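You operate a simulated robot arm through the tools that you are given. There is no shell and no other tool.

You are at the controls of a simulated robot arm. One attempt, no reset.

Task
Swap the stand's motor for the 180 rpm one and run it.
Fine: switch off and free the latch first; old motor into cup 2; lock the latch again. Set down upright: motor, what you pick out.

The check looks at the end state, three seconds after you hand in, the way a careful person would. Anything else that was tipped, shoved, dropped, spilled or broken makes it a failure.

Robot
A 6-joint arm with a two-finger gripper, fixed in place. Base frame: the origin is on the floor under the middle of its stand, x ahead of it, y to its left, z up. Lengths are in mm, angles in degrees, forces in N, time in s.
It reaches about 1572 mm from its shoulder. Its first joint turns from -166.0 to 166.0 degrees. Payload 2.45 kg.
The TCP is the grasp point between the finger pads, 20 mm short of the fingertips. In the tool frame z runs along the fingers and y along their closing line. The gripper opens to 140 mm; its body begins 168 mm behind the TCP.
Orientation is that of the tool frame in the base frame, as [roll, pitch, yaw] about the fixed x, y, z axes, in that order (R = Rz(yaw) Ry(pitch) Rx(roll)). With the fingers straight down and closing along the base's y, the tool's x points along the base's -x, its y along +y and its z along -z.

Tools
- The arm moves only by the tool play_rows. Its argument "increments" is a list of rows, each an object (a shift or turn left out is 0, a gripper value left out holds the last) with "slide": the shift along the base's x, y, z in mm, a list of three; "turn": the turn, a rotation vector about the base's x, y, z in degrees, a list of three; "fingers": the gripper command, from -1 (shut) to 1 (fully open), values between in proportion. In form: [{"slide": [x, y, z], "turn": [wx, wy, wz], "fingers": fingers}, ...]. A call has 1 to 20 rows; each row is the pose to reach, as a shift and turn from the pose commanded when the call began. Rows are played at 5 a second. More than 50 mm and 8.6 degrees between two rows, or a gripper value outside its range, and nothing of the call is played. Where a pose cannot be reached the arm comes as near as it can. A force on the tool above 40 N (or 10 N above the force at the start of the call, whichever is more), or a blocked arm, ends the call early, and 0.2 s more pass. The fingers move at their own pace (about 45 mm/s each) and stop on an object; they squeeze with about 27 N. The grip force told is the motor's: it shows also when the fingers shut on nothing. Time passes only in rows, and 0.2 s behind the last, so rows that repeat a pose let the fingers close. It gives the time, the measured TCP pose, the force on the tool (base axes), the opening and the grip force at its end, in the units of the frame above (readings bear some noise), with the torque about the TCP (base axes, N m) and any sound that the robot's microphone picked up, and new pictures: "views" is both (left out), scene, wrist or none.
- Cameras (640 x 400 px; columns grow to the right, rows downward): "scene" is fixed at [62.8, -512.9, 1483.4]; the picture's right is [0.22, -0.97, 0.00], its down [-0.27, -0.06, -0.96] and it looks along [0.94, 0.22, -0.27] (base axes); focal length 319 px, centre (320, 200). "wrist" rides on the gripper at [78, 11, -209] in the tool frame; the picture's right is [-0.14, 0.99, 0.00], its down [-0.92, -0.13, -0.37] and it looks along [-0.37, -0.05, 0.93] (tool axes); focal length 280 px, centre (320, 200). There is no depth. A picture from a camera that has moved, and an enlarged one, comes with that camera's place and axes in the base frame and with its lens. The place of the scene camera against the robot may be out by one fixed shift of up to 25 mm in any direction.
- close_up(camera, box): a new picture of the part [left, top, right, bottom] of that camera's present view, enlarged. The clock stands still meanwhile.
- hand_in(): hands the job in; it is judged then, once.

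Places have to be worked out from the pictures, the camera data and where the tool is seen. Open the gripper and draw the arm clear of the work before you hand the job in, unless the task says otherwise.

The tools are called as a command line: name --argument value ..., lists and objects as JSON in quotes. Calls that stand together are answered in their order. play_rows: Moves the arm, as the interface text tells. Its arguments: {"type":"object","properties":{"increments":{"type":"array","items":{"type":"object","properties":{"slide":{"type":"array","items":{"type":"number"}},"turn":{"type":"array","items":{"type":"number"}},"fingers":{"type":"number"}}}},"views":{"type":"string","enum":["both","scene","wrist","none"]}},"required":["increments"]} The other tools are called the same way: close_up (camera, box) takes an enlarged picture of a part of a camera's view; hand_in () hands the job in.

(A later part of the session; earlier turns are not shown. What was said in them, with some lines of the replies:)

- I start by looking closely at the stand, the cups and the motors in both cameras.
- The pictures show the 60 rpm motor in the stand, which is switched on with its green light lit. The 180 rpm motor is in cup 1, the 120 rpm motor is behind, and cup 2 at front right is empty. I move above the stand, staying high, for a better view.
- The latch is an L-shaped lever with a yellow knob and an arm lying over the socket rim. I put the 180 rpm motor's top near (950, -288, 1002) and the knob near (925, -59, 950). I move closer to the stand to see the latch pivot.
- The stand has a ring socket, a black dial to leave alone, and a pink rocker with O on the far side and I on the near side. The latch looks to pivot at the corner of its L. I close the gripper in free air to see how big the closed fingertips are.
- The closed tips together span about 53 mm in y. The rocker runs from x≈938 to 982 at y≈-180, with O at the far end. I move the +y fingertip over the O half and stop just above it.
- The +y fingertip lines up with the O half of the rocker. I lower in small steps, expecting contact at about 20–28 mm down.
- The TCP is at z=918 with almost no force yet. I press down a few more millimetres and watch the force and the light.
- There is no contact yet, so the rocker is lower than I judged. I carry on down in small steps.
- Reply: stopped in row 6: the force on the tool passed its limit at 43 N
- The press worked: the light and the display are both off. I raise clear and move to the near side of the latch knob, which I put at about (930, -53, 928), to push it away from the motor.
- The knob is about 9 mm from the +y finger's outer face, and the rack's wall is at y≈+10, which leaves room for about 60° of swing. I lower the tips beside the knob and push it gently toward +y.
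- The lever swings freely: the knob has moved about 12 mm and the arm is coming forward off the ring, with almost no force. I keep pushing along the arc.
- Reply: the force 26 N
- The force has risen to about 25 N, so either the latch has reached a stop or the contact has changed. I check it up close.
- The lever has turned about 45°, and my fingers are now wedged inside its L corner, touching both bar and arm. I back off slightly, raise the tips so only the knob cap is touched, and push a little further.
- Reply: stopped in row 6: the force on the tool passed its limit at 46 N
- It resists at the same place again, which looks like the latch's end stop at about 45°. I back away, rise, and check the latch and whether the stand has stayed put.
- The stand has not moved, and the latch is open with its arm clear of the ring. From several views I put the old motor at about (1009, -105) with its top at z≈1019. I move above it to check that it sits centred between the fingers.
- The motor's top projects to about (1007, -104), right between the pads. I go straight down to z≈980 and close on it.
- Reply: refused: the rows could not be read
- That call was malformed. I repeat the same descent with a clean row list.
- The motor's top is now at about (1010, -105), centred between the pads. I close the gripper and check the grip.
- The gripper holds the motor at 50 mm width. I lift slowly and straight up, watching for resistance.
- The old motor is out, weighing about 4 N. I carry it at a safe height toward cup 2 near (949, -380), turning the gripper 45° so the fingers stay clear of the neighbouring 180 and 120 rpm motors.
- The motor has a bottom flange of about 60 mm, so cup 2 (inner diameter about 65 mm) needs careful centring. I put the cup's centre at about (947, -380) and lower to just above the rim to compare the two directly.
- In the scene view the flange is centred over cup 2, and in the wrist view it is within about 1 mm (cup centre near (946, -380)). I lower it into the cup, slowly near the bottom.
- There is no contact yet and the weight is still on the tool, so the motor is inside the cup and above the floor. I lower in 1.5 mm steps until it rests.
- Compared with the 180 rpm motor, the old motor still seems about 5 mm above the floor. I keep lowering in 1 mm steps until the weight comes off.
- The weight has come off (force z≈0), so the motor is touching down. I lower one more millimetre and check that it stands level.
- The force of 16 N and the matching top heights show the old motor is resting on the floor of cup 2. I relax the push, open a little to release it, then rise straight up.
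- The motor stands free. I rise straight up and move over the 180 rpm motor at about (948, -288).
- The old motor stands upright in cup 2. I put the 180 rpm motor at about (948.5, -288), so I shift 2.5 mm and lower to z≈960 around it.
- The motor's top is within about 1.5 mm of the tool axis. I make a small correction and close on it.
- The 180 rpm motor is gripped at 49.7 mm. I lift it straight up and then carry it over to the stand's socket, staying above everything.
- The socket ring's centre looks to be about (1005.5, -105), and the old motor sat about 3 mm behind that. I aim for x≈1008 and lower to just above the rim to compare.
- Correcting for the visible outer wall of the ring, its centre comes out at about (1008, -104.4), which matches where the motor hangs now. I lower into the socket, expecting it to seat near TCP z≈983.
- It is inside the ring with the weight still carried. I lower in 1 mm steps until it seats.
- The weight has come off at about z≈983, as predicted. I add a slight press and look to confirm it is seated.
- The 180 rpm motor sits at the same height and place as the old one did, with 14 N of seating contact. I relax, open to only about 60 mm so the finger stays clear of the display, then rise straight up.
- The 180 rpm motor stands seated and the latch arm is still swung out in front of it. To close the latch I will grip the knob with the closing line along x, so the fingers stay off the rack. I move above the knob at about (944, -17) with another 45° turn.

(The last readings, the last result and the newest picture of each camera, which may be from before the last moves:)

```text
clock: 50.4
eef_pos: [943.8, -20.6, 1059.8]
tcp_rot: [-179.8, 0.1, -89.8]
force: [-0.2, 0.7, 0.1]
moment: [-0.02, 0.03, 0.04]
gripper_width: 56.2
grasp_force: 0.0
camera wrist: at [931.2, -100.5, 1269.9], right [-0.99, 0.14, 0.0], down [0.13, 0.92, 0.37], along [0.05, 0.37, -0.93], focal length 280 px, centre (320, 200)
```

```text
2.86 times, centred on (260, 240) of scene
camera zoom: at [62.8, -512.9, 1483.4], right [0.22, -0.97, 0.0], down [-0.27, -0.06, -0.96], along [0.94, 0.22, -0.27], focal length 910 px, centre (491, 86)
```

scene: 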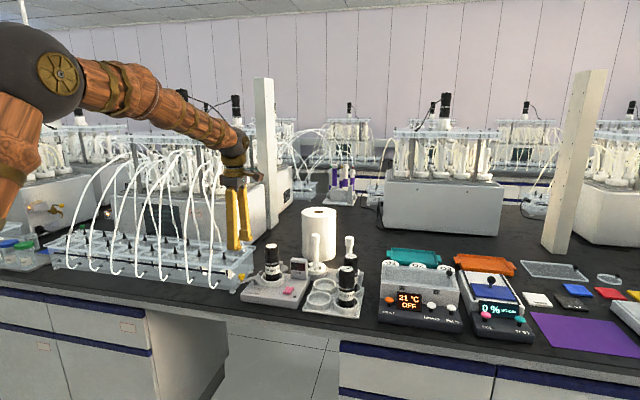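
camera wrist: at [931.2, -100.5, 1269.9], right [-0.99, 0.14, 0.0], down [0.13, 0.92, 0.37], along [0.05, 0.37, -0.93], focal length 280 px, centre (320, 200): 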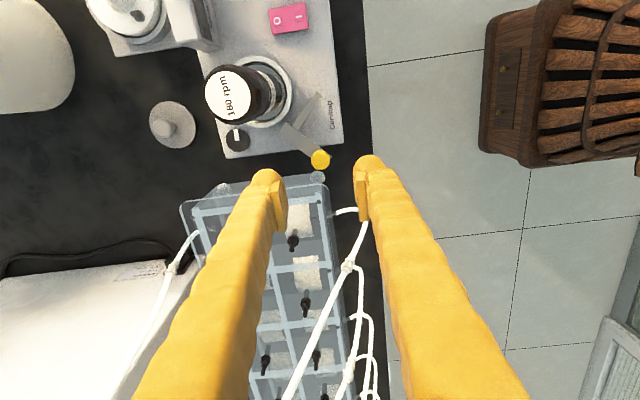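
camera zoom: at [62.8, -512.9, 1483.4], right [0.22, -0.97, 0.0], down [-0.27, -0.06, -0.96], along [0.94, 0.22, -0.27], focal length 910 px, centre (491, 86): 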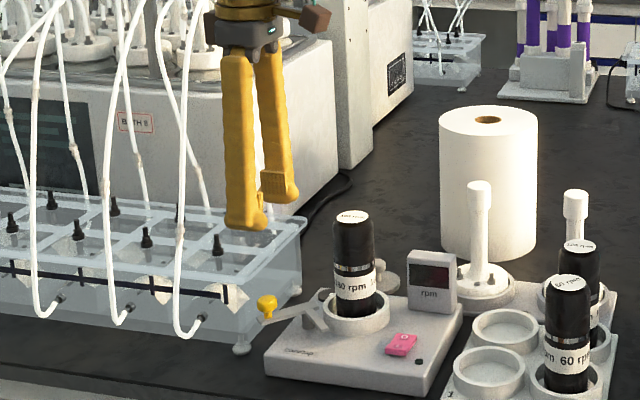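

The knob is at about (942.4, -16.5), and the rack's wall is at y≈+13. I lower the open fingers around the knob, keeping the TCP about 4 mm toward -y to stay off the rack.

play_rows --increments '[{"slide": [-1.6, 1, -30]}, {"slide": [-1.6, 1, -60]}, {"slide": [-1.6, 1, -90]}, {"slide": [-1.6, 1, -108]}, {"slide": [-1.6, 1, -117]}, {"slide": [-1.6, 1, -117]}]' --views "both"

close_up --camera "wrist" --box '[230, 90, 430, 270]'

close_up --camera "scene" --box '[200, 220, 320, 310]'

```text
clock: 51.8
eef_pos: [942.9, -21.2, 944.7]
tcp_rot: [-179.8, 0.0, -90.0]
force: [-0.4, 0.3, 0.6]
moment: [-0.02, 0.0, -0.04]
gripper_width: 55.9
grasp_force: 0.1
camera wrist: at [929.9, -99.6, 1153.2], right [-0.99, 0.14, 0.0], down [0.13, 0.92, 0.37], along [0.05, 0.37, -0.93], focal length 280 px, centre (320, 200)
```

scene: 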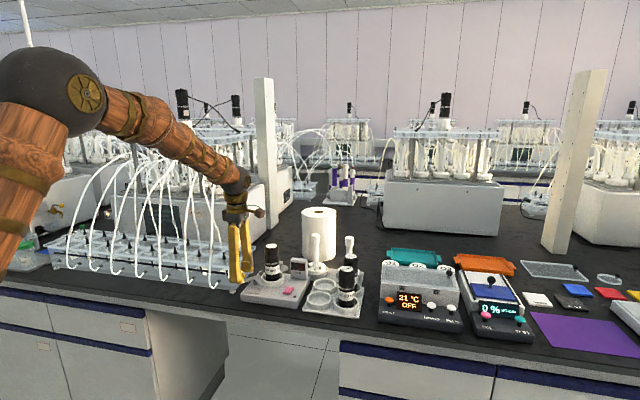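
wrist: 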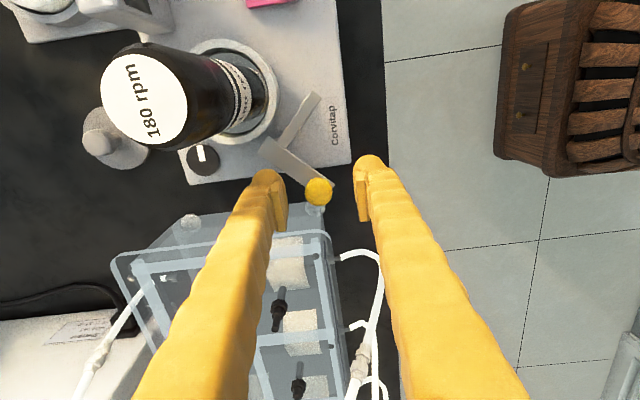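

```text
2.22 times, centred on (330, 180) of wrist
camera zoom: at [929.9, -99.6, 1153.2], right [-0.99, 0.14, 0.0], down [0.13, 0.92, 0.37], along [0.05, 0.37, -0.93], focal length 623 px, centre (298, 244)
```

zoom: 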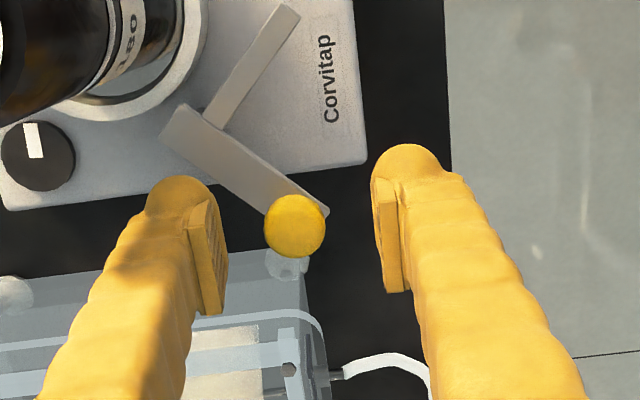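

```text
4.44 times, centred on (260, 265) of scene
camera zoom: at [62.8, -512.9, 1483.4], right [0.22, -0.97, 0.0], down [-0.27, -0.06, -0.96], along [0.94, 0.22, -0.27], focal length 1416 px, centre (587, -89)
```

zoom: 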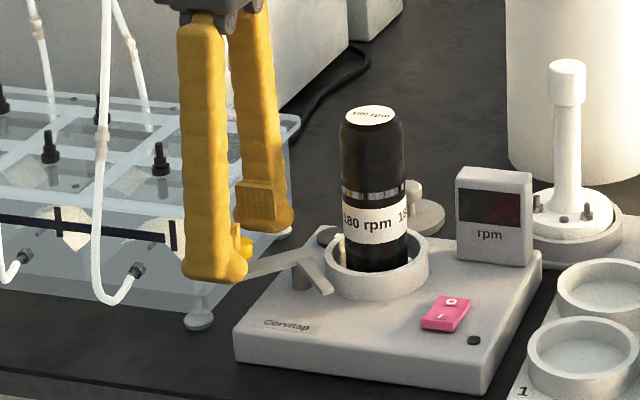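

The knob sits between the fingers, 1.4 mm off in x and about 4 mm toward +y as planned. I lower the last 10 mm and close on it.

play_rows --increments '[{"slide": [1.2, 0, -4]}, {"slide": [1.2, 0, -7]}, {"slide": [1.2, 0, -10]}, {"slide": [1.2, 0, -10], "fingers": -1}, {"slide": [1.2, 0, -10]}, {"slide": [1.2, 0, -10]}, {"slide": [1.2, 0, -10]}]' --views "both"

close_up --camera "wrist" --box '[250, 110, 400, 240]'

close_up --camera "scene" --box '[210, 235, 310, 310]'

```text
clock: 53.4
eef_pos: [945.7, -20.7, 932.9]
tcp_rot: [-179.9, 0.1, -90.0]
force: [3.3, -1.7, -3.8]
moment: [-0.05, -0.34, 0.02]
gripper_width: 22.5
grasp_force: 41.8
camera wrist: at [931.4, -99.5, 1143.2], right [-0.99, 0.14, 0.0], down [0.13, 0.92, 0.37], along [0.05, 0.37, -0.93], focal length 280 px, centre (320, 200)
```

scene: 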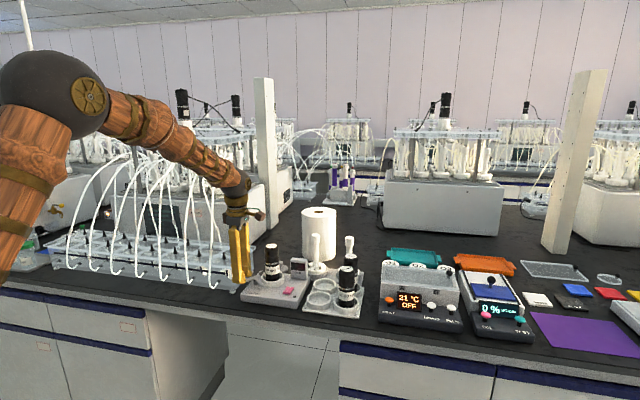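
wrist: 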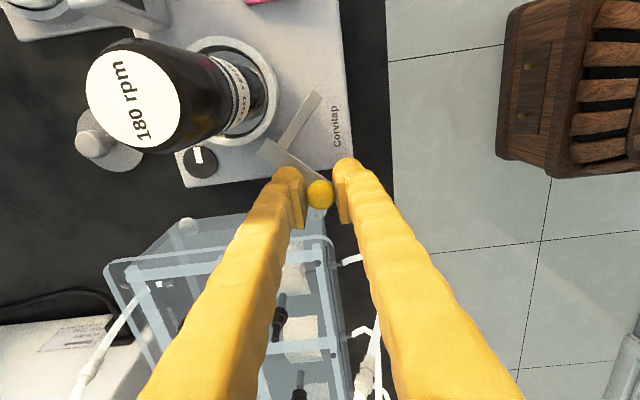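

```text
3.08 times, centred on (325, 175) of wrist
camera zoom: at [931.4, -99.5, 1143.2], right [-0.99, 0.14, 0.0], down [0.13, 0.92, 0.37], along [0.05, 0.37, -0.93], focal length 863 px, centre (305, 277)
```

zoom: 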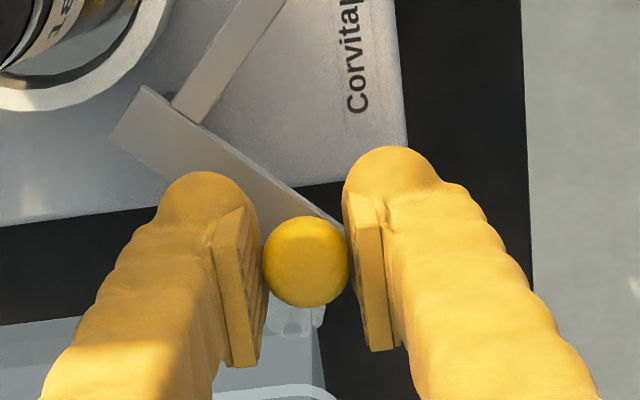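

```text
5.33 times, centred on (260, 272) of scene
camera zoom: at [62.8, -512.9, 1483.4], right [0.22, -0.97, 0.0], down [-0.27, -0.06, -0.96], along [0.94, 0.22, -0.27], focal length 1700 px, centre (640, -187)
```

zoom: 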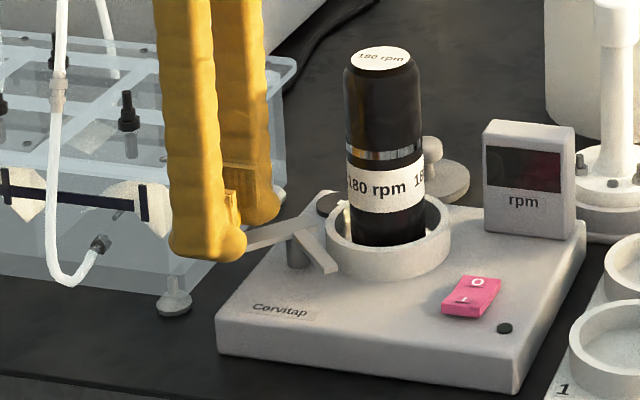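

The knob is gripped at 22.5 mm. I start swinging it back along the arc about the pivot near (983, -53), in short moves while watching side forces.

play_rows --increments '[{"slide": [-2, -2.5, 0]}, {"slide": [-4.2, -5.1, 0]}, {"slide": [-5.8, -7.4, 0]}, {"slide": [-7.3, -9.8, 0]}]' --views "wrist"

```text
clock: 53.9
eef_pos: [941.4, -24.6, 930.3]
tcp_rot: [-179.9, 0.1, -90.0]
force: [8.4, -4.5, -20.9]
moment: [-0.06, 0.08, 0.07]
gripper_width: 21.4
grasp_force: 44.8
stopped in row 2: the force on the tool passed its limit at 49 N (the readings are from after the stop); the commanded pose is now the measured one
camera wrist: at [927.9, -103.6, 1140.0], right [-0.99, 0.14, 0.0], down [0.13, 0.92, 0.37], along [0.05, 0.37, -0.93], focal length 280 px, centre (320, 200)
```

wrist: 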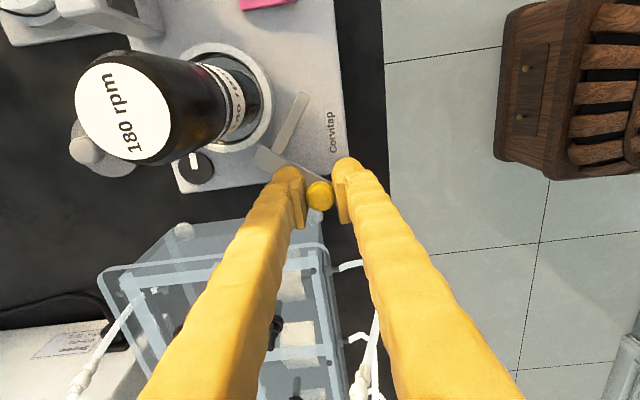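

The force rose, mostly downward on the tool, which suggests the pads are slipping down the tapered underside of the knob. I look closely before going on.

close_up --camera "wrist" --box '[250, 110, 400, 240]'

close_up --camera "scene" --box '[220, 250, 280, 300]'

```text
3.08 times, centred on (325, 175) of wrist
camera zoom: at [927.9, -103.6, 1140.0], right [-0.99, 0.14, 0.0], down [0.13, 0.92, 0.37], along [0.05, 0.37, -0.93], focal length 863 px, centre (305, 277)
```

zoom: 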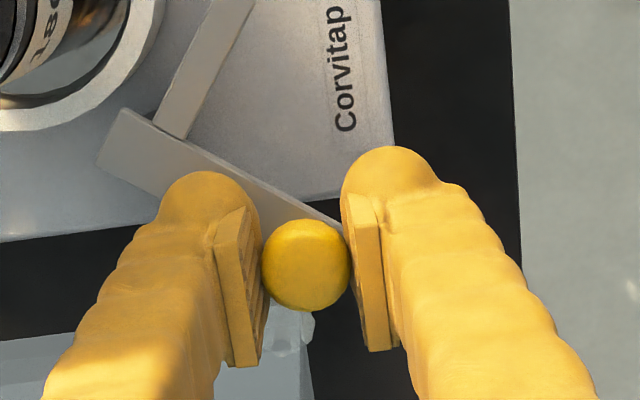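

```text
8.00 times, centred on (250, 275) of scene
camera zoom: at [62.8, -512.9, 1483.4], right [0.22, -0.97, 0.0], down [-0.27, -0.06, -0.96], along [0.94, 0.22, -0.27], focal length 2549 px, centre (880, -400)
```

zoom: 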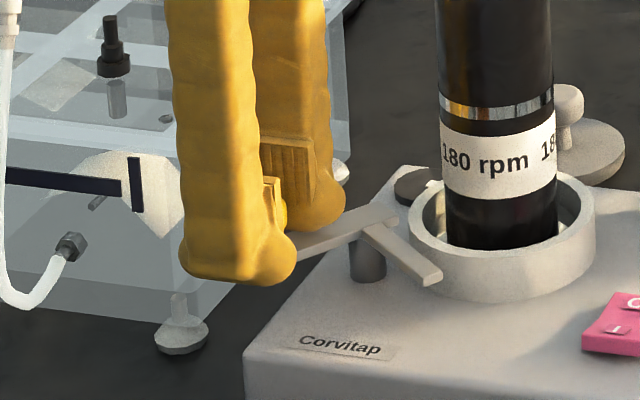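

The lever did follow by about 7°. I hold still one row to see what force remains now that the commanded pose equals the measured one.

play_rows --increments '[{"slide": [0, 0, 0]}]' --views "none"

```text
clock: 54.3
eef_pos: [940.5, -25.2, 930.6]
tcp_rot: [180.0, 0.2, -90.0]
force: [10.2, -6.9, -33.2]
moment: [-0.24, -0.05, -0.03]
gripper_width: 21.7
grasp_force: 44.6
```

The tool is being pulled down with about 33 N, so the pads are wedged under the knob's rounded cap. I open a little, rise 6 mm, centre on the knob, and regrip at its widest part.

play_rows --increments '[{"slide": [0, 0, 0], "fingers": -0.45}, {"slide": [0, 0, 0]}, {"slide": [0, 1, 3]}, {"slide": [0, 2, 6]}, {"slide": [0, 2, 6], "fingers": -1}, {"slide": [0, 2, 6]}, {"slide": [0, 2, 6]}]' --views "wrist"

```text
clock: 55.9
eef_pos: [939.9, -22.4, 938.5]
tcp_rot: [-179.8, 0.1, -90.0]
force: [2.9, -2.4, 0.7]
moment: [-0.03, -0.02, -0.01]
gripper_width: 21.3
grasp_force: 40.6
camera wrist: at [928.0, -101.2, 1147.9], right [-0.99, 0.14, 0.0], down [0.13, 0.92, 0.37], along [0.05, 0.37, -0.93], focal length 280 px, centre (320, 200)
```

wrist: 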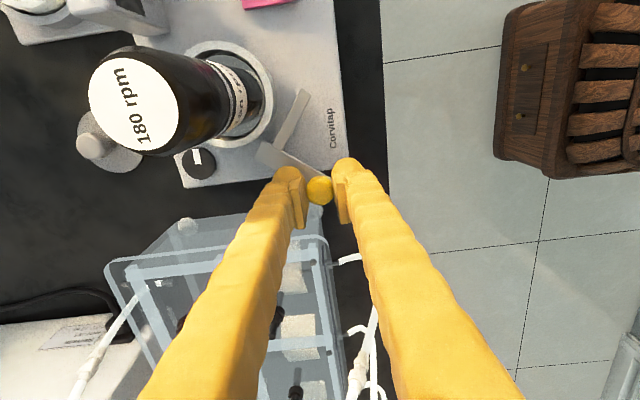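

The regrip is clean with forces under 3 N. I continue along the arc from about 35° to 25°.

play_rows --increments '[{"slide": [-1.3, -2, 0]}, {"slide": [-2.6, -4, 0]}, {"slide": [-3.7, -6.1, 0]}, {"slide": [-4.7, -8.2, 0]}]' --views "wrist"

```text
clock: 56.9
eef_pos: [935.8, -30.9, 939.4]
tcp_rot: [-179.9, 0.1, -90.0]
force: [-0.1, 8.8, 16.8]
moment: [0.11, 0.01, 0.39]
gripper_width: 21.2
grasp_force: 44.5
camera wrist: at [923.3, -109.3, 1148.3], right [-0.99, 0.14, 0.0], down [0.13, 0.92, 0.37], along [0.05, 0.37, -0.93], focal length 280 px, centre (320, 200)
```

wrist: 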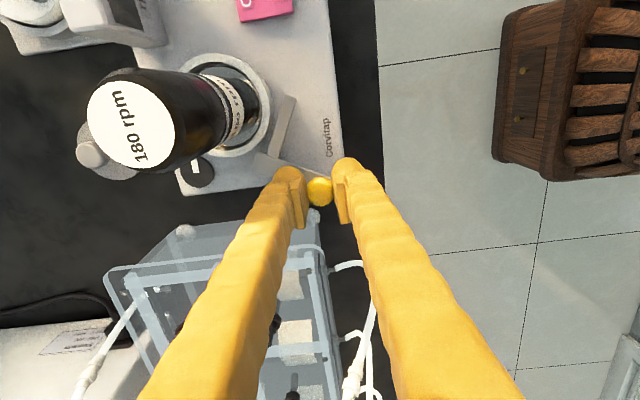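

The lever has come round to about 26°, but the knob is twisting in the grip (0.39 N·m). I regrip to relieve that, then turn the tool along with the lever.

play_rows --increments '[{"slide": [0, 0, 0], "fingers": -0.45}, {"slide": [0, 0, 0]}, {"slide": [0, 1, 0]}, {"slide": [0, 1, 0], "fingers": -1}, {"slide": [0, 1, 0]}, {"slide": [0, 1, 0]}]' --views "wrist"

close_up --camera "wrist" --box '[250, 90, 400, 220]'

```text
clock: 58.3
eef_pos: [935.5, -30.1, 937.6]
tcp_rot: [-179.9, 0.1, -90.0]
force: [-2.4, -0.3, -2.2]
moment: [-0.04, 0.02, -0.07]
gripper_width: 21.4
grasp_force: 41.2
camera wrist: at [923.3, -108.5, 1147.4], right [-0.99, 0.14, 0.0], down [0.13, 0.92, 0.37], along [0.05, 0.37, -0.93], focal length 280 px, centre (320, 200)
```

wrist: 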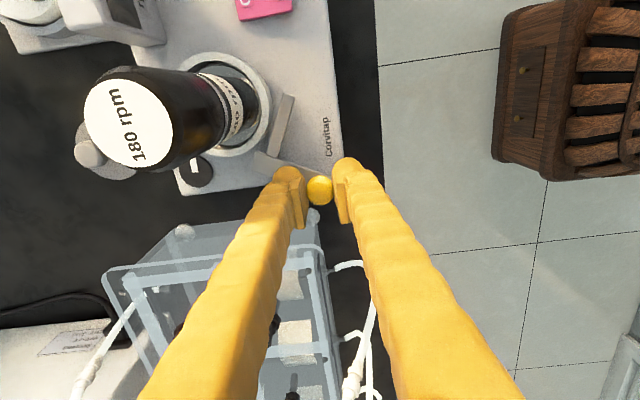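

```text
3.08 times, centred on (325, 155) of wrist
camera zoom: at [923.3, -108.5, 1147.4], right [-0.99, 0.14, 0.0], down [0.13, 0.92, 0.37], along [0.05, 0.37, -0.93], focal length 863 px, centre (305, 338)
```

zoom: 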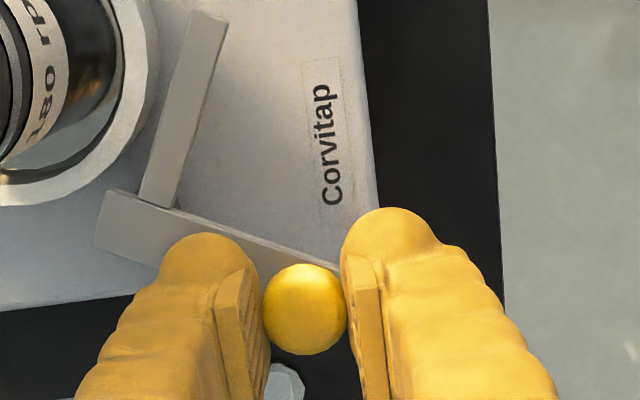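

The forces are relaxed and the lever is at about 26°. I continue to about 14°, turning the tool with the lever.

play_rows --increments '[{"slide": [-1.2, -2.5, 0], "turn": [0, 0, 3]}, {"slide": [-2.2, -5.1, 0], "turn": [0, 0, 6]}, {"slide": [-3.1, -7.7, 0], "turn": [0, 0, 9]}, {"slide": [-3.8, -10.4, 0], "turn": [0, 0, 12]}]' --views "wrist"

close_up --camera "wrist" --box '[230, 70, 400, 220]'

```text
clock: 59.3
eef_pos: [932.6, -38.6, 938.8]
tcp_rot: [-179.9, 0.1, -78.0]
force: [-4.0, 8.1, -4.1]
moment: [0.04, -0.05, 0.39]
gripper_width: 21.4
grasp_force: 45.0
camera wrist: at [936.0, -119.2, 1147.4], right [-1.0, -0.07, 0.0], down [-0.07, 0.93, 0.37], along [-0.03, 0.37, -0.93], focal length 280 px, centre (320, 200)
```

wrist: 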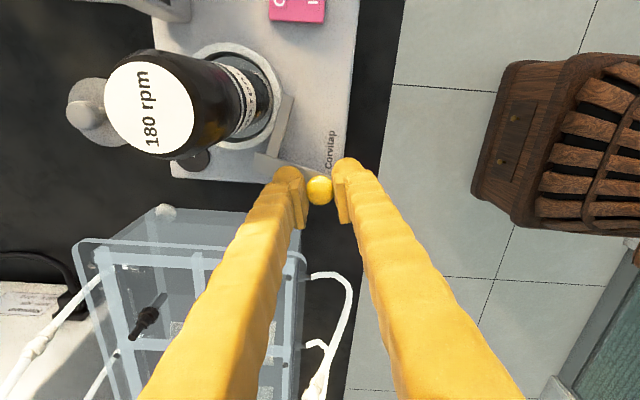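

```text
2.67 times, centred on (315, 145) of wrist
camera zoom: at [936.0, -119.2, 1147.4], right [-1.0, -0.07, 0.0], down [-0.07, 0.93, 0.37], along [-0.03, 0.37, -0.93], focal length 748 px, centre (333, 347)
```

zoom: 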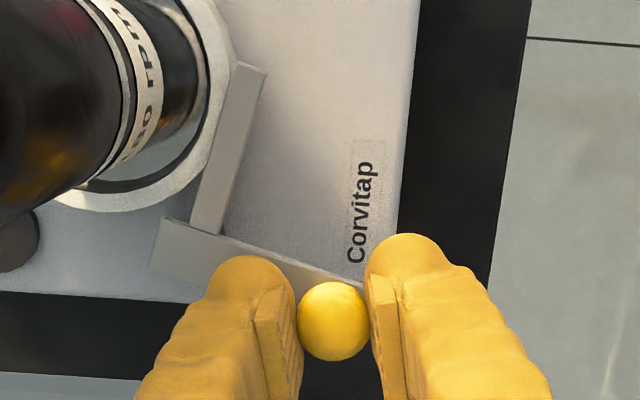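

The lever is at about 14° and its arm is moving over the ring rim beside the motor. I continue toward fully closed.

play_rows --increments '[{"slide": [-0.6, -2.7, 0], "turn": [0, 0, 3]}, {"slide": [-1.1, -5.4, 0], "turn": [0, 0, 6]}, {"slide": [-1.4, -8.2, 0], "turn": [0, 0, 9]}, {"slide": [-1.6, -11, 0], "turn": [0, 0, 12]}]' --views "wrist"

close_up --camera "wrist" --box '[230, 70, 400, 220]'

close_up --camera "scene" --box '[220, 240, 310, 310]'

```text
clock: 60.3
eef_pos: [930.5, -51.2, 938.1]
tcp_rot: [-179.8, 0.0, -66.0]
force: [2.0, 4.9, 0.4]
moment: [0.22, 0.06, 0.26]
gripper_width: 21.4
grasp_force: 45.3
camera wrist: at [950.4, -127.9, 1147.6], right [-0.96, -0.28, 0.0], down [-0.26, 0.89, 0.37], along [-0.1, 0.36, -0.93], focal length 280 px, centre (320, 200)
```

wrist: 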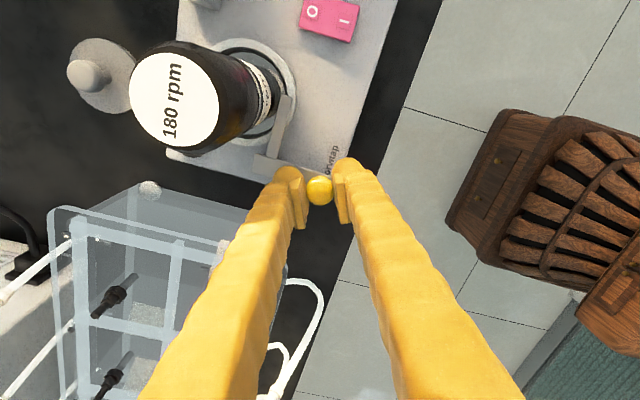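

```text
2.67 times, centred on (315, 145) of wrist
camera zoom: at [950.4, -127.9, 1147.6], right [-0.96, -0.28, 0.0], down [-0.26, 0.89, 0.37], along [-0.1, 0.36, -0.93], focal length 748 px, centre (333, 347)
```

zoom: 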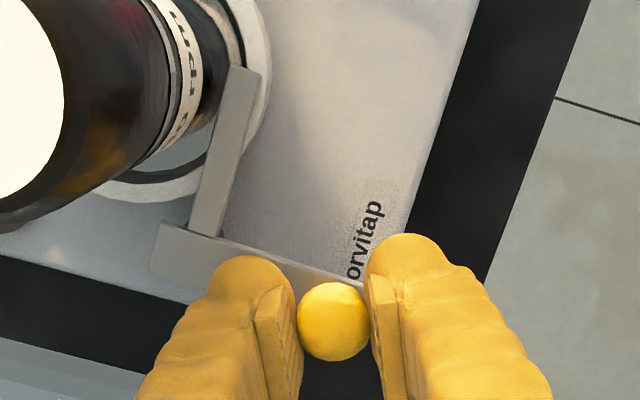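

```text
5.71 times, centred on (265, 275) of scene
camera zoom: at [62.8, -512.9, 1483.4], right [0.22, -0.97, 0.0], down [-0.27, -0.06, -0.96], along [0.94, 0.22, -0.27], focal length 1821 px, centre (634, -229)
```

zoom: 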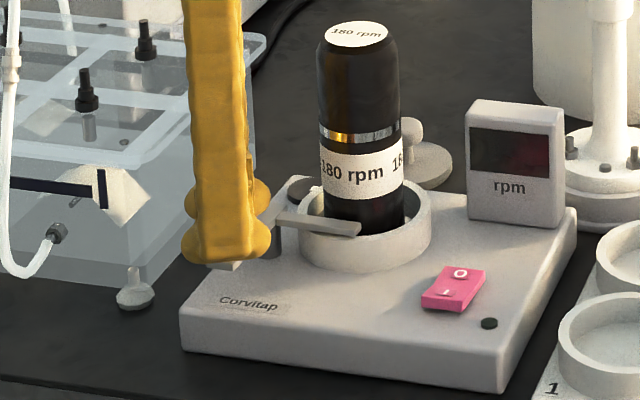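

The arm is nearly back at its original locked position. I nudge the last 2–3 mm until I feel the stop.

play_rows --increments '[{"slide": [0, -1, 0], "turn": [0, 0, 1]}, {"slide": [0, -2, 0], "turn": [0, 0, 2]}, {"slide": [0, -2.8, 0], "turn": [0, 0, 3]}]' --views "wrist"

close_up --camera "wrist" --box '[230, 70, 400, 220]'

close_up --camera "scene" --box '[235, 235, 315, 310]'

```text
clock: 61.1
eef_pos: [930.5, -53.1, 937.7]
tcp_rot: [-179.9, 0.0, -63.1]
force: [8.1, 7.4, -1.4]
moment: [0.05, -0.14, -0.26]
gripper_width: 21.2
grasp_force: 45.2
camera wrist: at [954.3, -128.9, 1147.6], right [-0.95, -0.33, 0.0], down [-0.3, 0.88, 0.37], along [-0.12, 0.35, -0.93], focal length 280 px, centre (320, 200)
```

wrist: 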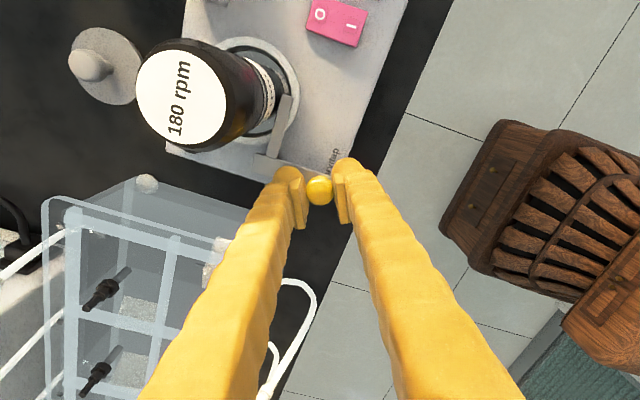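

```text
2.67 times, centred on (315, 145) of wrist
camera zoom: at [954.3, -128.9, 1147.6], right [-0.95, -0.33, 0.0], down [-0.3, 0.88, 0.37], along [-0.12, 0.35, -0.93], focal length 748 px, centre (333, 347)
```

zoom: 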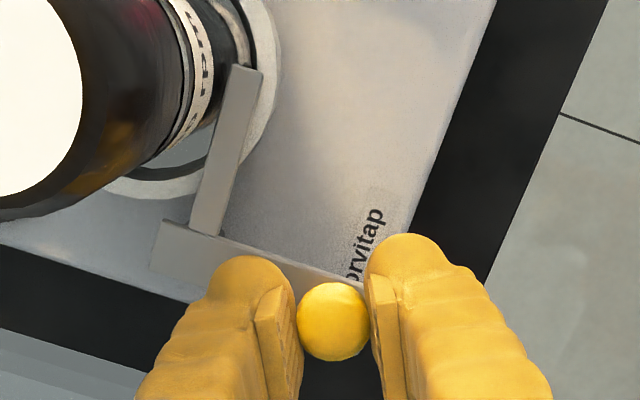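

```text
5.33 times, centred on (275, 272) of scene
camera zoom: at [62.8, -512.9, 1483.4], right [0.22, -0.97, 0.0], down [-0.27, -0.06, -0.96], along [0.94, 0.22, -0.27], focal length 1700 px, centre (560, -187)
```

zoom: 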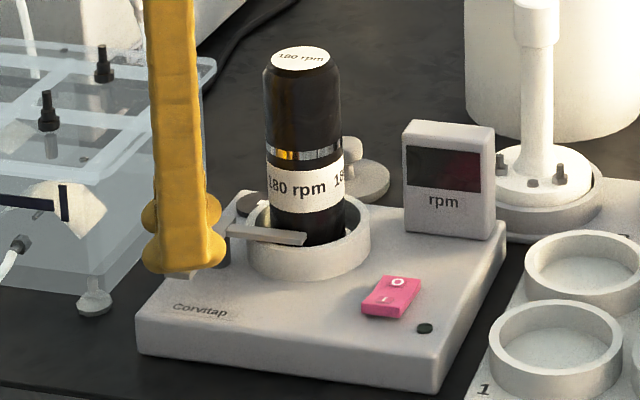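

The arm tip matches its original locked picture. I give one more small nudge to confirm it is against the stop.

play_rows --increments '[{"slide": [-0.3, -1, 0], "turn": [0, 0, 1]}, {"slide": [-0.3, -2, 0], "turn": [0, 0, 2]}]' --views "none"

```text
clock: 61.7
eef_pos: [930.3, -54.0, 938.9]
tcp_rot: [-179.8, 0.1, -60.9]
force: [13.1, 32.5, 2.1]
moment: [0.45, -0.16, 0.0]
gripper_width: 21.4
grasp_force: 45.0
```

The 32 N resistance confirms the latch is at its locked stop. I ease back, open, and rise clear.

play_rows --increments '[{"slide": [0.3, 1.7, 0]}, {"slide": [0.3, 1.7, 0], "fingers": -0.4}, {"slide": [0.3, 1.7, 0]}, {"slide": [0.3, 1.7, 8]}, {"slide": [0.3, 1.7, 30]}, {"slide": [0.3, 1.7, 70]}, {"slide": [0.3, 1.7, 115]}, {"slide": [-10, 1.7, 160]}, {"slide": [-10, 1.7, 180]}]' --views "both"

close_up --camera "wrist" --box '[200, 60, 420, 240]'

close_up --camera "scene" --box '[235, 235, 315, 310]'

```text
clock: 63.7
eef_pos: [917.8, -54.2, 1117.2]
tcp_rot: [-180.0, 0.1, -60.9]
force: [0.4, 0.2, -1.0]
moment: [-0.01, 0.03, 0.04]
gripper_width: 42.0
grasp_force: 0.1
camera wrist: at [947.0, -128.3, 1326.3], right [-0.93, -0.36, 0.0], down [-0.33, 0.87, 0.37], along [-0.13, 0.35, -0.93], focal length 280 px, centre (320, 200)
```

scene: 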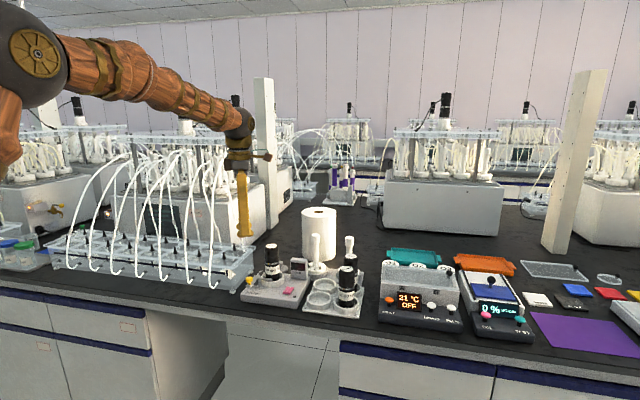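
wrist: 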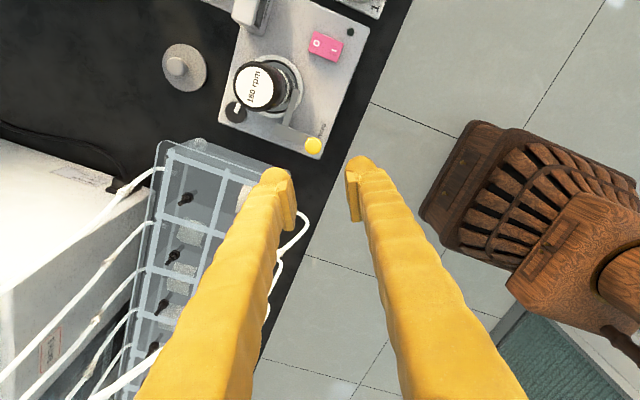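

```text
2.22 times, centred on (310, 150) of wrist
camera zoom: at [947.0, -128.3, 1326.3], right [-0.93, -0.36, 0.0], down [-0.33, 0.87, 0.37], along [-0.13, 0.35, -0.93], focal length 623 px, centre (342, 311)
```

zoom: 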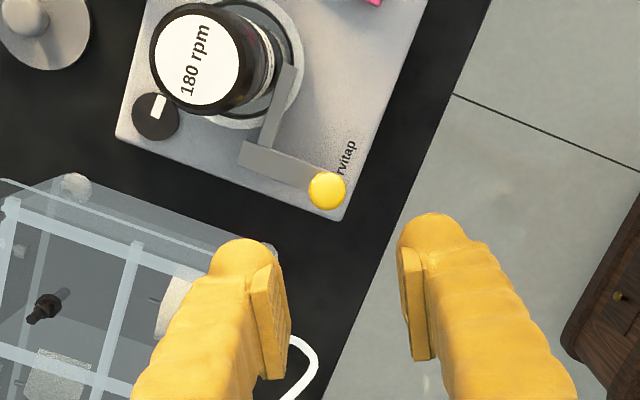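

```text
5.33 times, centred on (275, 272) of scene
camera zoom: at [62.8, -512.9, 1483.4], right [0.22, -0.97, 0.0], down [-0.27, -0.06, -0.96], along [0.94, 0.22, -0.27], focal length 1700 px, centre (560, -187)
```

zoom: 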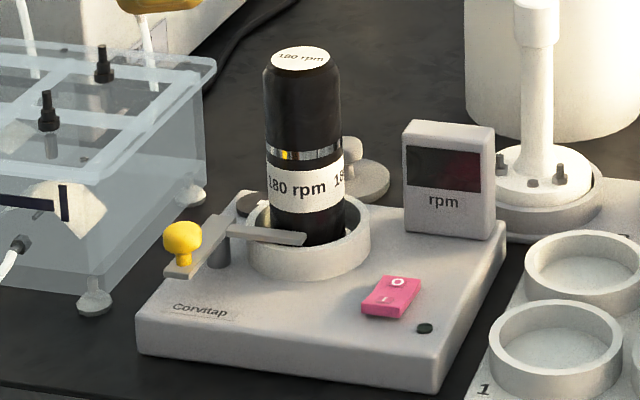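

The latch looks exactly as it did when locked, and the 180 rpm motor stands in the socket. Next I press I: I turn the tool back, close the fingers, and move above the near half of the rocker at about (945, -180), using the -y fingertip so the light stays clear.

play_rows --increments '[{"slide": [2, -8, 0], "turn": [0, 0, -8], "fingers": -1}, {"slide": [4, -16, 0], "turn": [0, 0, -16]}, {"slide": [6, -24, 0], "turn": [0, 0, -24]}, {"slide": [8, -32, 0], "turn": [0, 0, -32]}, {"slide": [10, -40, 0], "turn": [0, 0, -40]}, {"slide": [12, -48, 0], "turn": [0, 0, -48]}, {"slide": [14, -56, 0], "turn": [0, 0, -56]}, {"slide": [16, -64, 0], "turn": [0, 0, -64]}, {"slide": [18, -72, 0], "turn": [0, 0, -72]}, {"slide": [20, -80, 0], "turn": [0, 0, -80]}, {"slide": [22, -88, 0], "turn": [0, 0, -88]}, {"slide": [24, -96, 0], "turn": [0, 0, -96]}, {"slide": [26, -104, 0], "turn": [0, 0, -104]}, {"slide": [27, -110, 0], "turn": [0, 0, -112]}, {"slide": [27, -113, 0], "turn": [0, 0, -119]}, {"slide": [27, -113, 0], "turn": [0, 0, -119]}]' --views "both"

close_up --camera "wrist" --box '[230, 90, 430, 270]'

```text
clock: 67.1
eef_pos: [946.7, -167.5, 1118.4]
tcp_rot: [-179.9, 0.0, 179.8]
force: [-0.1, 0.0, -0.4]
moment: [0.02, 0.02, -0.02]
gripper_width: 0.1
grasp_force: 26.8
camera wrist: at [867.3, -156.1, 1327.7], right [0.14, 0.99, 0.0], down [0.92, -0.13, 0.37], along [0.37, -0.05, -0.93], focal length 280 px, centre (320, 200)
```

scene: 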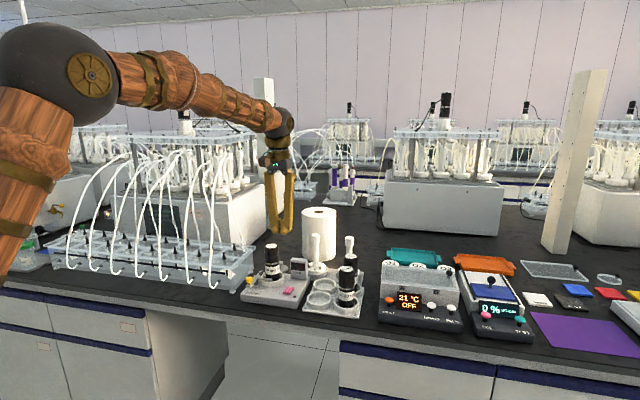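
wrist: 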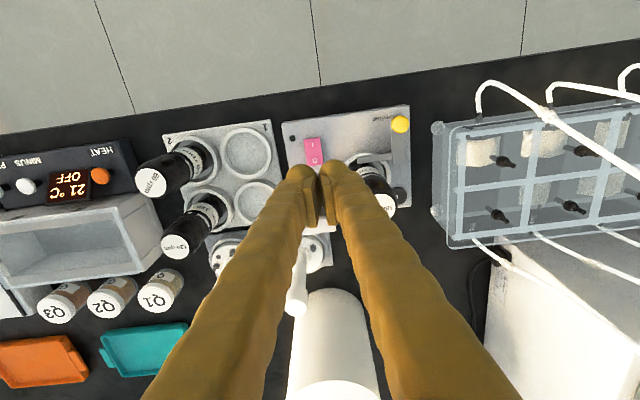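

```text
2.22 times, centred on (330, 180) of wrist
camera zoom: at [867.3, -156.1, 1327.7], right [0.14, 0.99, 0.0], down [0.92, -0.13, 0.37], along [0.37, -0.05, -0.93], focal length 623 px, centre (298, 244)
```

zoom: 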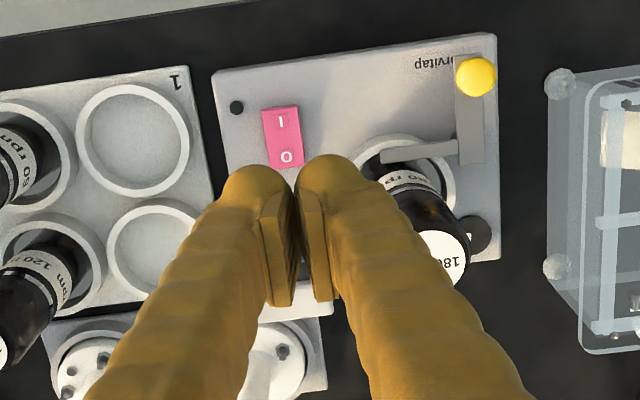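

The rocker is at y≈-178 with its I end at x≈939, and the -y fingertip will land at about (946, -180). I descend to just above it.

play_rows --increments '[{"slide": [0, 0, -40]}, {"slide": [0, 0, -80]}, {"slide": [0, 0, -120]}, {"slide": [0, 0, -155]}, {"slide": [0, 0, -178]}, {"slide": [0, 0, -190]}, {"slide": [0, 0, -190]}]' --views "both"

close_up --camera "scene" --box '[255, 240, 325, 310]'

close_up --camera "wrist" --box '[250, 100, 410, 240]'

```text
clock: 68.7
eef_pos: [947.8, -167.3, 928.3]
tcp_rot: [-179.9, 0.0, 179.9]
force: [0.9, 0.1, 0.1]
moment: [0.0, 0.04, -0.02]
gripper_width: 0.1
grasp_force: 27.4
camera wrist: at [866.9, -155.5, 1137.4], right [0.14, 0.99, 0.0], down [0.92, -0.13, 0.37], along [0.37, -0.05, -0.93], focal length 280 px, centre (320, 200)
```

scene: 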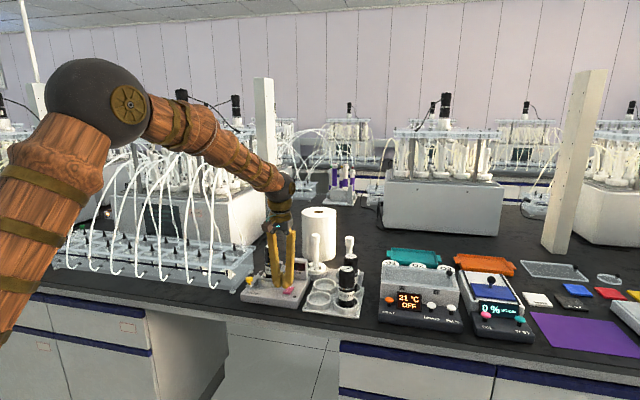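
wrist: 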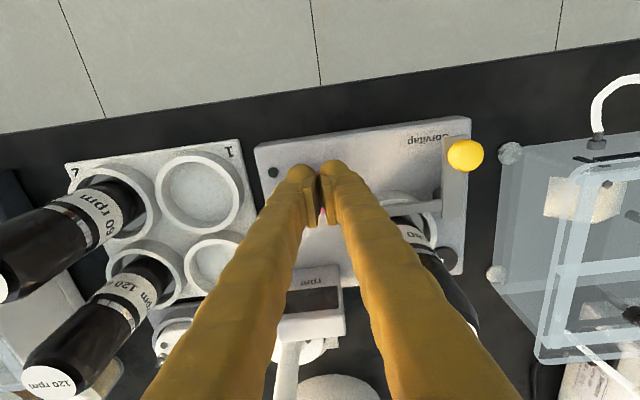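

```text
5.71 times, centred on (290, 275) of scene
camera zoom: at [62.8, -512.9, 1483.4], right [0.22, -0.97, 0.0], down [-0.27, -0.06, -0.96], along [0.94, 0.22, -0.27], focal length 1821 px, centre (491, -229)
```

zoom: 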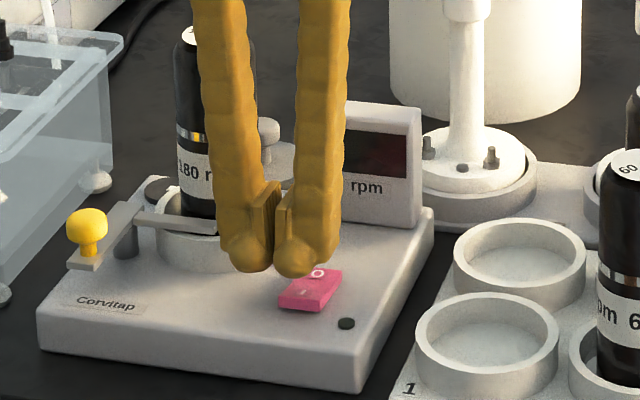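

```text
2.86 times, centred on (330, 170) of wrist
camera zoom: at [866.9, -155.5, 1137.4], right [0.14, 0.99, 0.0], down [0.92, -0.13, 0.37], along [0.37, -0.05, -0.93], focal length 801 px, centre (291, 286)
```

zoom: 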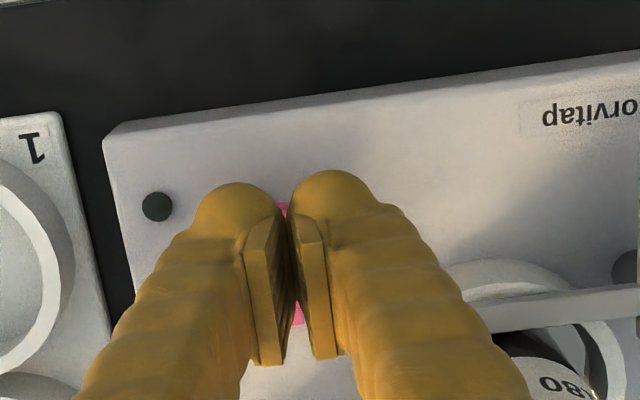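

The -y fingertip is right over the I half and clear of the light. I press down in small steps, as I did for O.

play_rows --increments '[{"slide": [0, 0, -6]}, {"slide": [0, 0, -11]}, {"slide": [0, 0, -14]}, {"slide": [0, 0, -16]}, {"slide": [0, 0, -17.5]}, {"slide": [0, 0, -19]}, {"slide": [0, 0, -20.5]}, {"slide": [0, 0, -22]}, {"slide": [0, 0, -23]}, {"slide": [0, 0, -24]}]' --views "both"

close_up --camera "scene" --box '[255, 240, 325, 310]'

```text
clock: 71.0
eef_pos: [947.8, -167.5, 906.7]
tcp_rot: [-179.8, 0.1, 180.0]
force: [-7.0, 0.7, 11.1]
moment: [-0.14, -0.02, -0.02]
gripper_width: 0.0
grasp_force: 27.2
stopped in row 10: the force on the tool passed its limit at 43 N (the readings are from after the stop); the commanded pose is now the measured one
camera wrist: at [867.1, -156.0, 1116.8], right [0.14, 0.99, 0.0], down [0.92, -0.13, 0.37], along [0.37, -0.05, -0.93], focal length 280 px, centre (320, 200)
```

scene: 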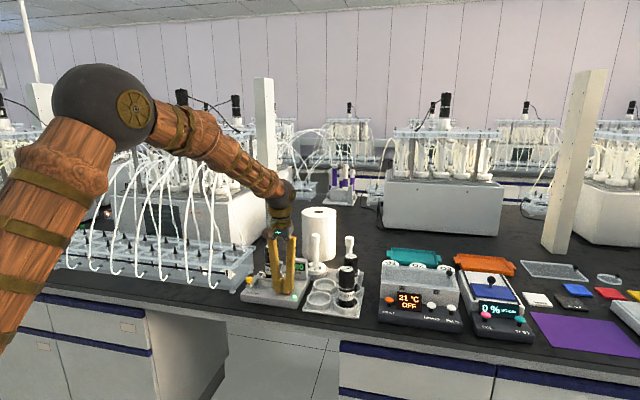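
wrist: 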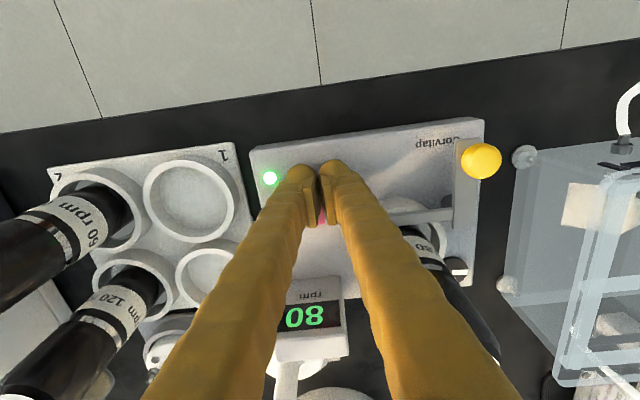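

```text
5.71 times, centred on (290, 275) of scene
camera zoom: at [62.8, -512.9, 1483.4], right [0.22, -0.97, 0.0], down [-0.27, -0.06, -0.96], along [0.94, 0.22, -0.27], focal length 1821 px, centre (491, -229)
```

zoom: 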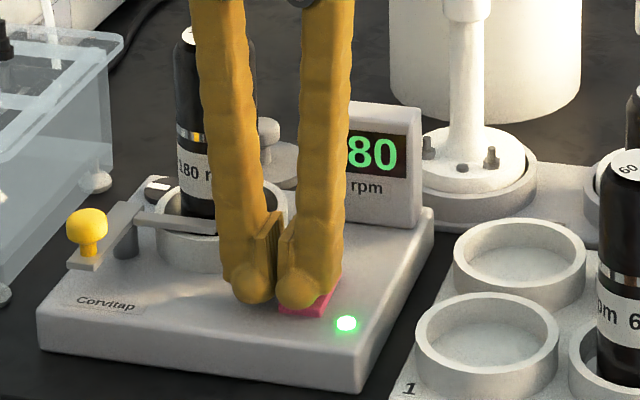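

The light is on and the display shows "…80". I raise straight up, draw back clear of the work, and open the gripper.

play_rows --increments '[{"slide": [0, 0, 15]}, {"slide": [0, 0, 50]}, {"slide": [0, 0, 95]}, {"slide": [0, 0, 140]}, {"slide": [0, 0, 185]}, {"slide": [-10, 0, 230]}, {"slide": [-45, -10, 260], "fingers": 0.5}, {"slide": [-90, -25, 275]}, {"slide": [-135, -45, 285]}, {"slide": [-175, -65, 290]}, {"slide": [-175, -65, 290]}, {"slide": [-175, -65, 290]}]' --views "both"

close_up --camera "scene" --box '[230, 225, 390, 325]'

close_up --camera "scene" --box '[235, 235, 315, 310]'

close_up --camera "wrist" --box '[200, 120, 430, 320]'

```text
refused: row 9 steps farther than a row can; nothing moved
```

```text
4.00 times, centred on (310, 275) of scene
camera zoom: at [62.8, -512.9, 1483.4], right [0.22, -0.97, 0.0], down [-0.27, -0.06, -0.96], along [0.94, 0.22, -0.27], focal length 1275 px, centre (360, -100)
```

zoom: 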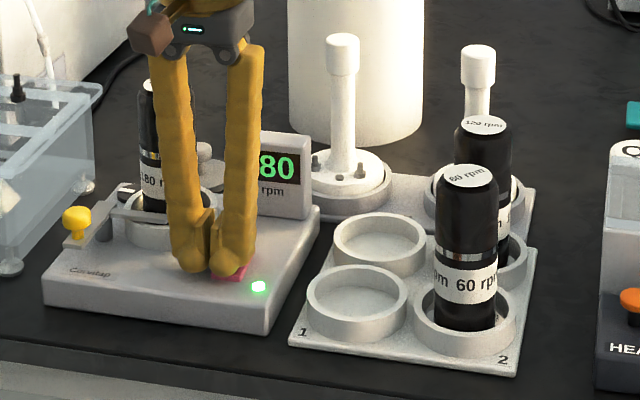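

```text
5.33 times, centred on (275, 272) of scene
camera zoom: at [62.8, -512.9, 1483.4], right [0.22, -0.97, 0.0], down [-0.27, -0.06, -0.96], along [0.94, 0.22, -0.27], focal length 1700 px, centre (560, -187)
```

zoom: 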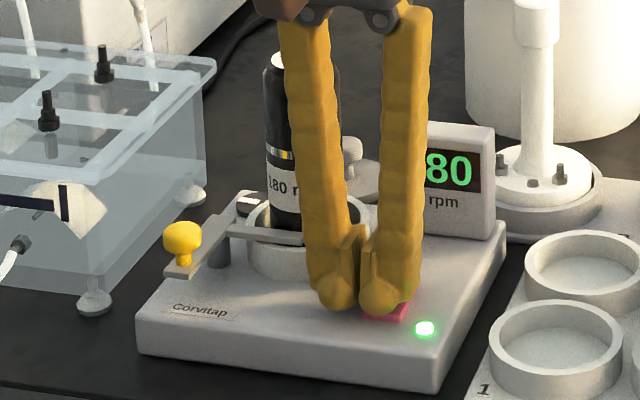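

```text
2.00 times, centred on (315, 220) of wrist
camera zoom: at [867.1, -156.0, 1116.8], right [0.14, 0.99, 0.0], down [0.92, -0.13, 0.37], along [0.37, -0.05, -0.93], focal length 561 px, centre (330, 160)
```

zoom: 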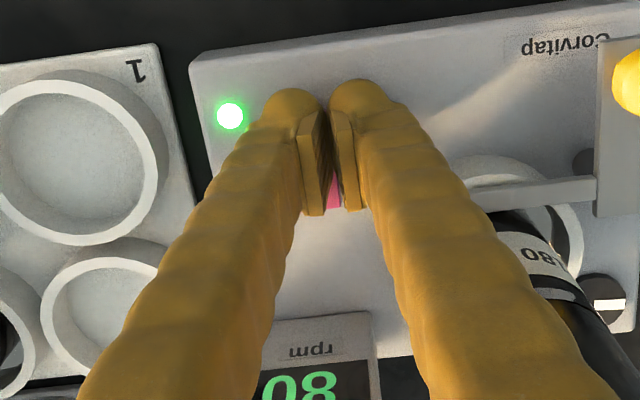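

One step was too long, so nothing moved. The light is on and the indicator disc's mark has turned, so the motor is running. I repeat the retreat with shorter rows.

play_rows --increments '[{"slide": [0, 0, 15]}, {"slide": [0, 0, 50]}, {"slide": [0, 0, 92]}, {"slide": [0, 0, 135]}, {"slide": [0, 0, 178]}, {"slide": [-10, 0, 220]}, {"slide": [-35, -10, 250], "fingers": 0.5}, {"slide": [-70, -22, 270]}, {"slide": [-108, -36, 280]}, {"slide": [-145, -50, 285]}, {"slide": [-175, -62, 290]}, {"slide": [-175, -62, 290]}]' --views "both"

close_up --camera "scene" --box '[230, 225, 390, 325]'

close_up --camera "scene" --box '[235, 235, 315, 310]'

close_up --camera "wrist" --box '[200, 150, 450, 350]'

```text
clock: 73.5
eef_pos: [773.2, -231.1, 1196.8]
tcp_rot: [-179.7, 0.2, 179.9]
force: [-0.2, -0.1, 0.4]
moment: [-0.02, 0.0, 0.02]
gripper_width: 105.0
grasp_force: 0.0
camera wrist: at [692.9, -218.9, 1406.1], right [0.14, 0.99, 0.0], down [0.92, -0.13, 0.37], along [0.37, -0.05, -0.93], focal length 280 px, centre (320, 200)
```

scene: 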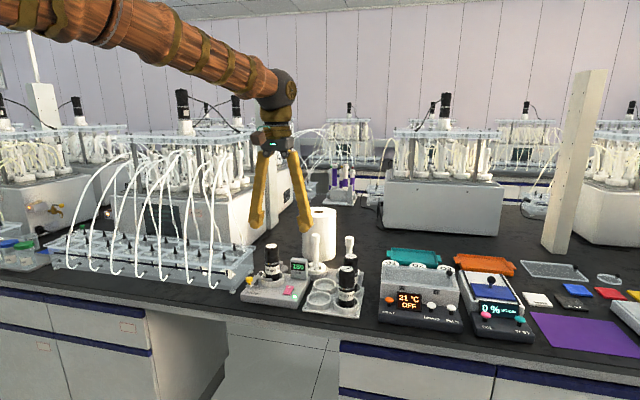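
wrist: 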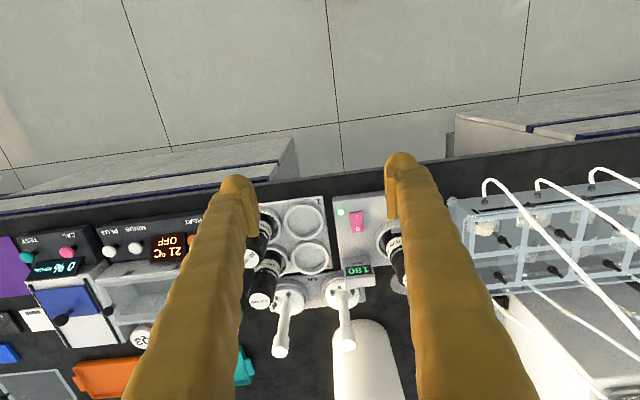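

```text
4.00 times, centred on (310, 275) of scene
camera zoom: at [62.8, -512.9, 1483.4], right [0.22, -0.97, 0.0], down [-0.27, -0.06, -0.96], along [0.94, 0.22, -0.27], focal length 1275 px, centre (360, -100)
```

zoom: 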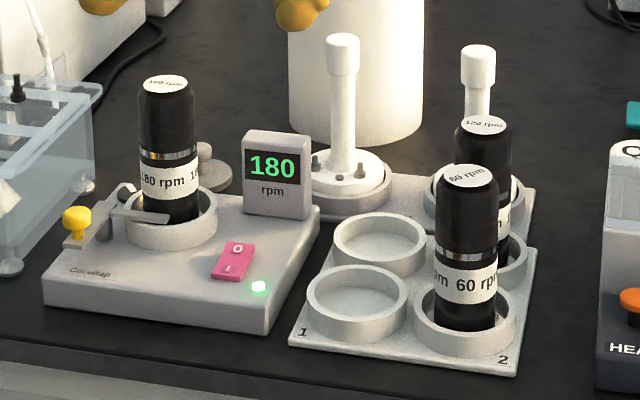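

```text
5.33 times, centred on (275, 272) of scene
camera zoom: at [62.8, -512.9, 1483.4], right [0.22, -0.97, 0.0], down [-0.27, -0.06, -0.96], along [0.94, 0.22, -0.27], focal length 1700 px, centre (560, -187)
```

zoom: 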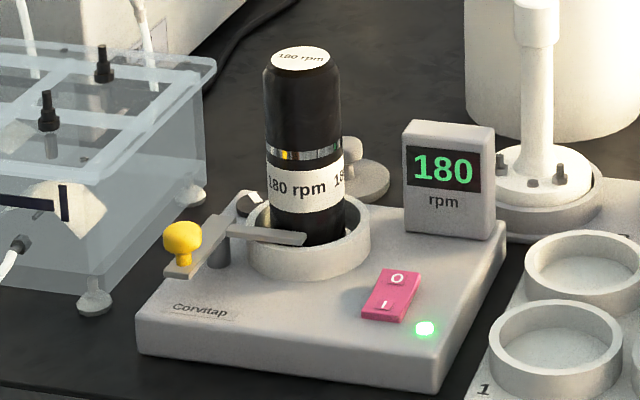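

```text
2.00 times, centred on (325, 250) of wrist
camera zoom: at [692.9, -218.9, 1406.1], right [0.14, 0.99, 0.0], down [0.92, -0.13, 0.37], along [0.37, -0.05, -0.93], focal length 561 px, centre (310, 100)
```

zoom: 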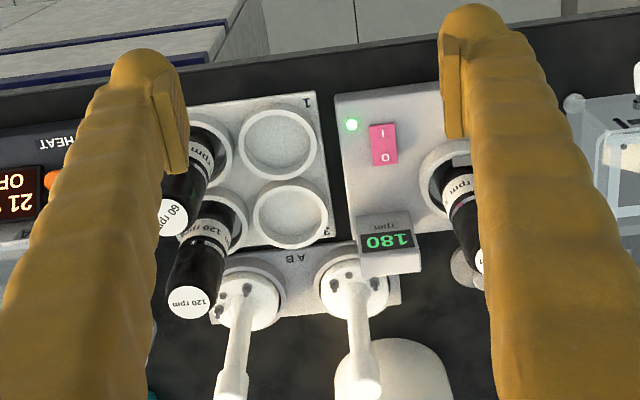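

The display reads 180 rpm and the light is on. The latch is locked over the 180 rpm motor, and the 60 rpm motor stands upright in cup 2. The 120 rpm motor and everything else looks undisturbed, and the gripper is open and clear, so I hand in.

hand_in

```text
The job is handed in.
```

The stand now has the 180 rpm motor fitted and running. Its display reads 180 and the green light is on.

- **Order:** I switched the stand off and swung the latch open before pulling the old motor.
- **Old motor:** the 60 rpm motor stands upright in cup 2.
- **Latch:** it is locked again, back against its stop, and matches how it looked at the start.
- **Surroundings:** in the last pictures the stand, the 120 rpm motor and everything around them look undisturbed. The gripper is open and clear of the work.

While closing the latch, my first grip on its knob slipped and pulled up on it with up to about 49 N. I regripped and finished the swing cleanly, and saw no sign of damage.
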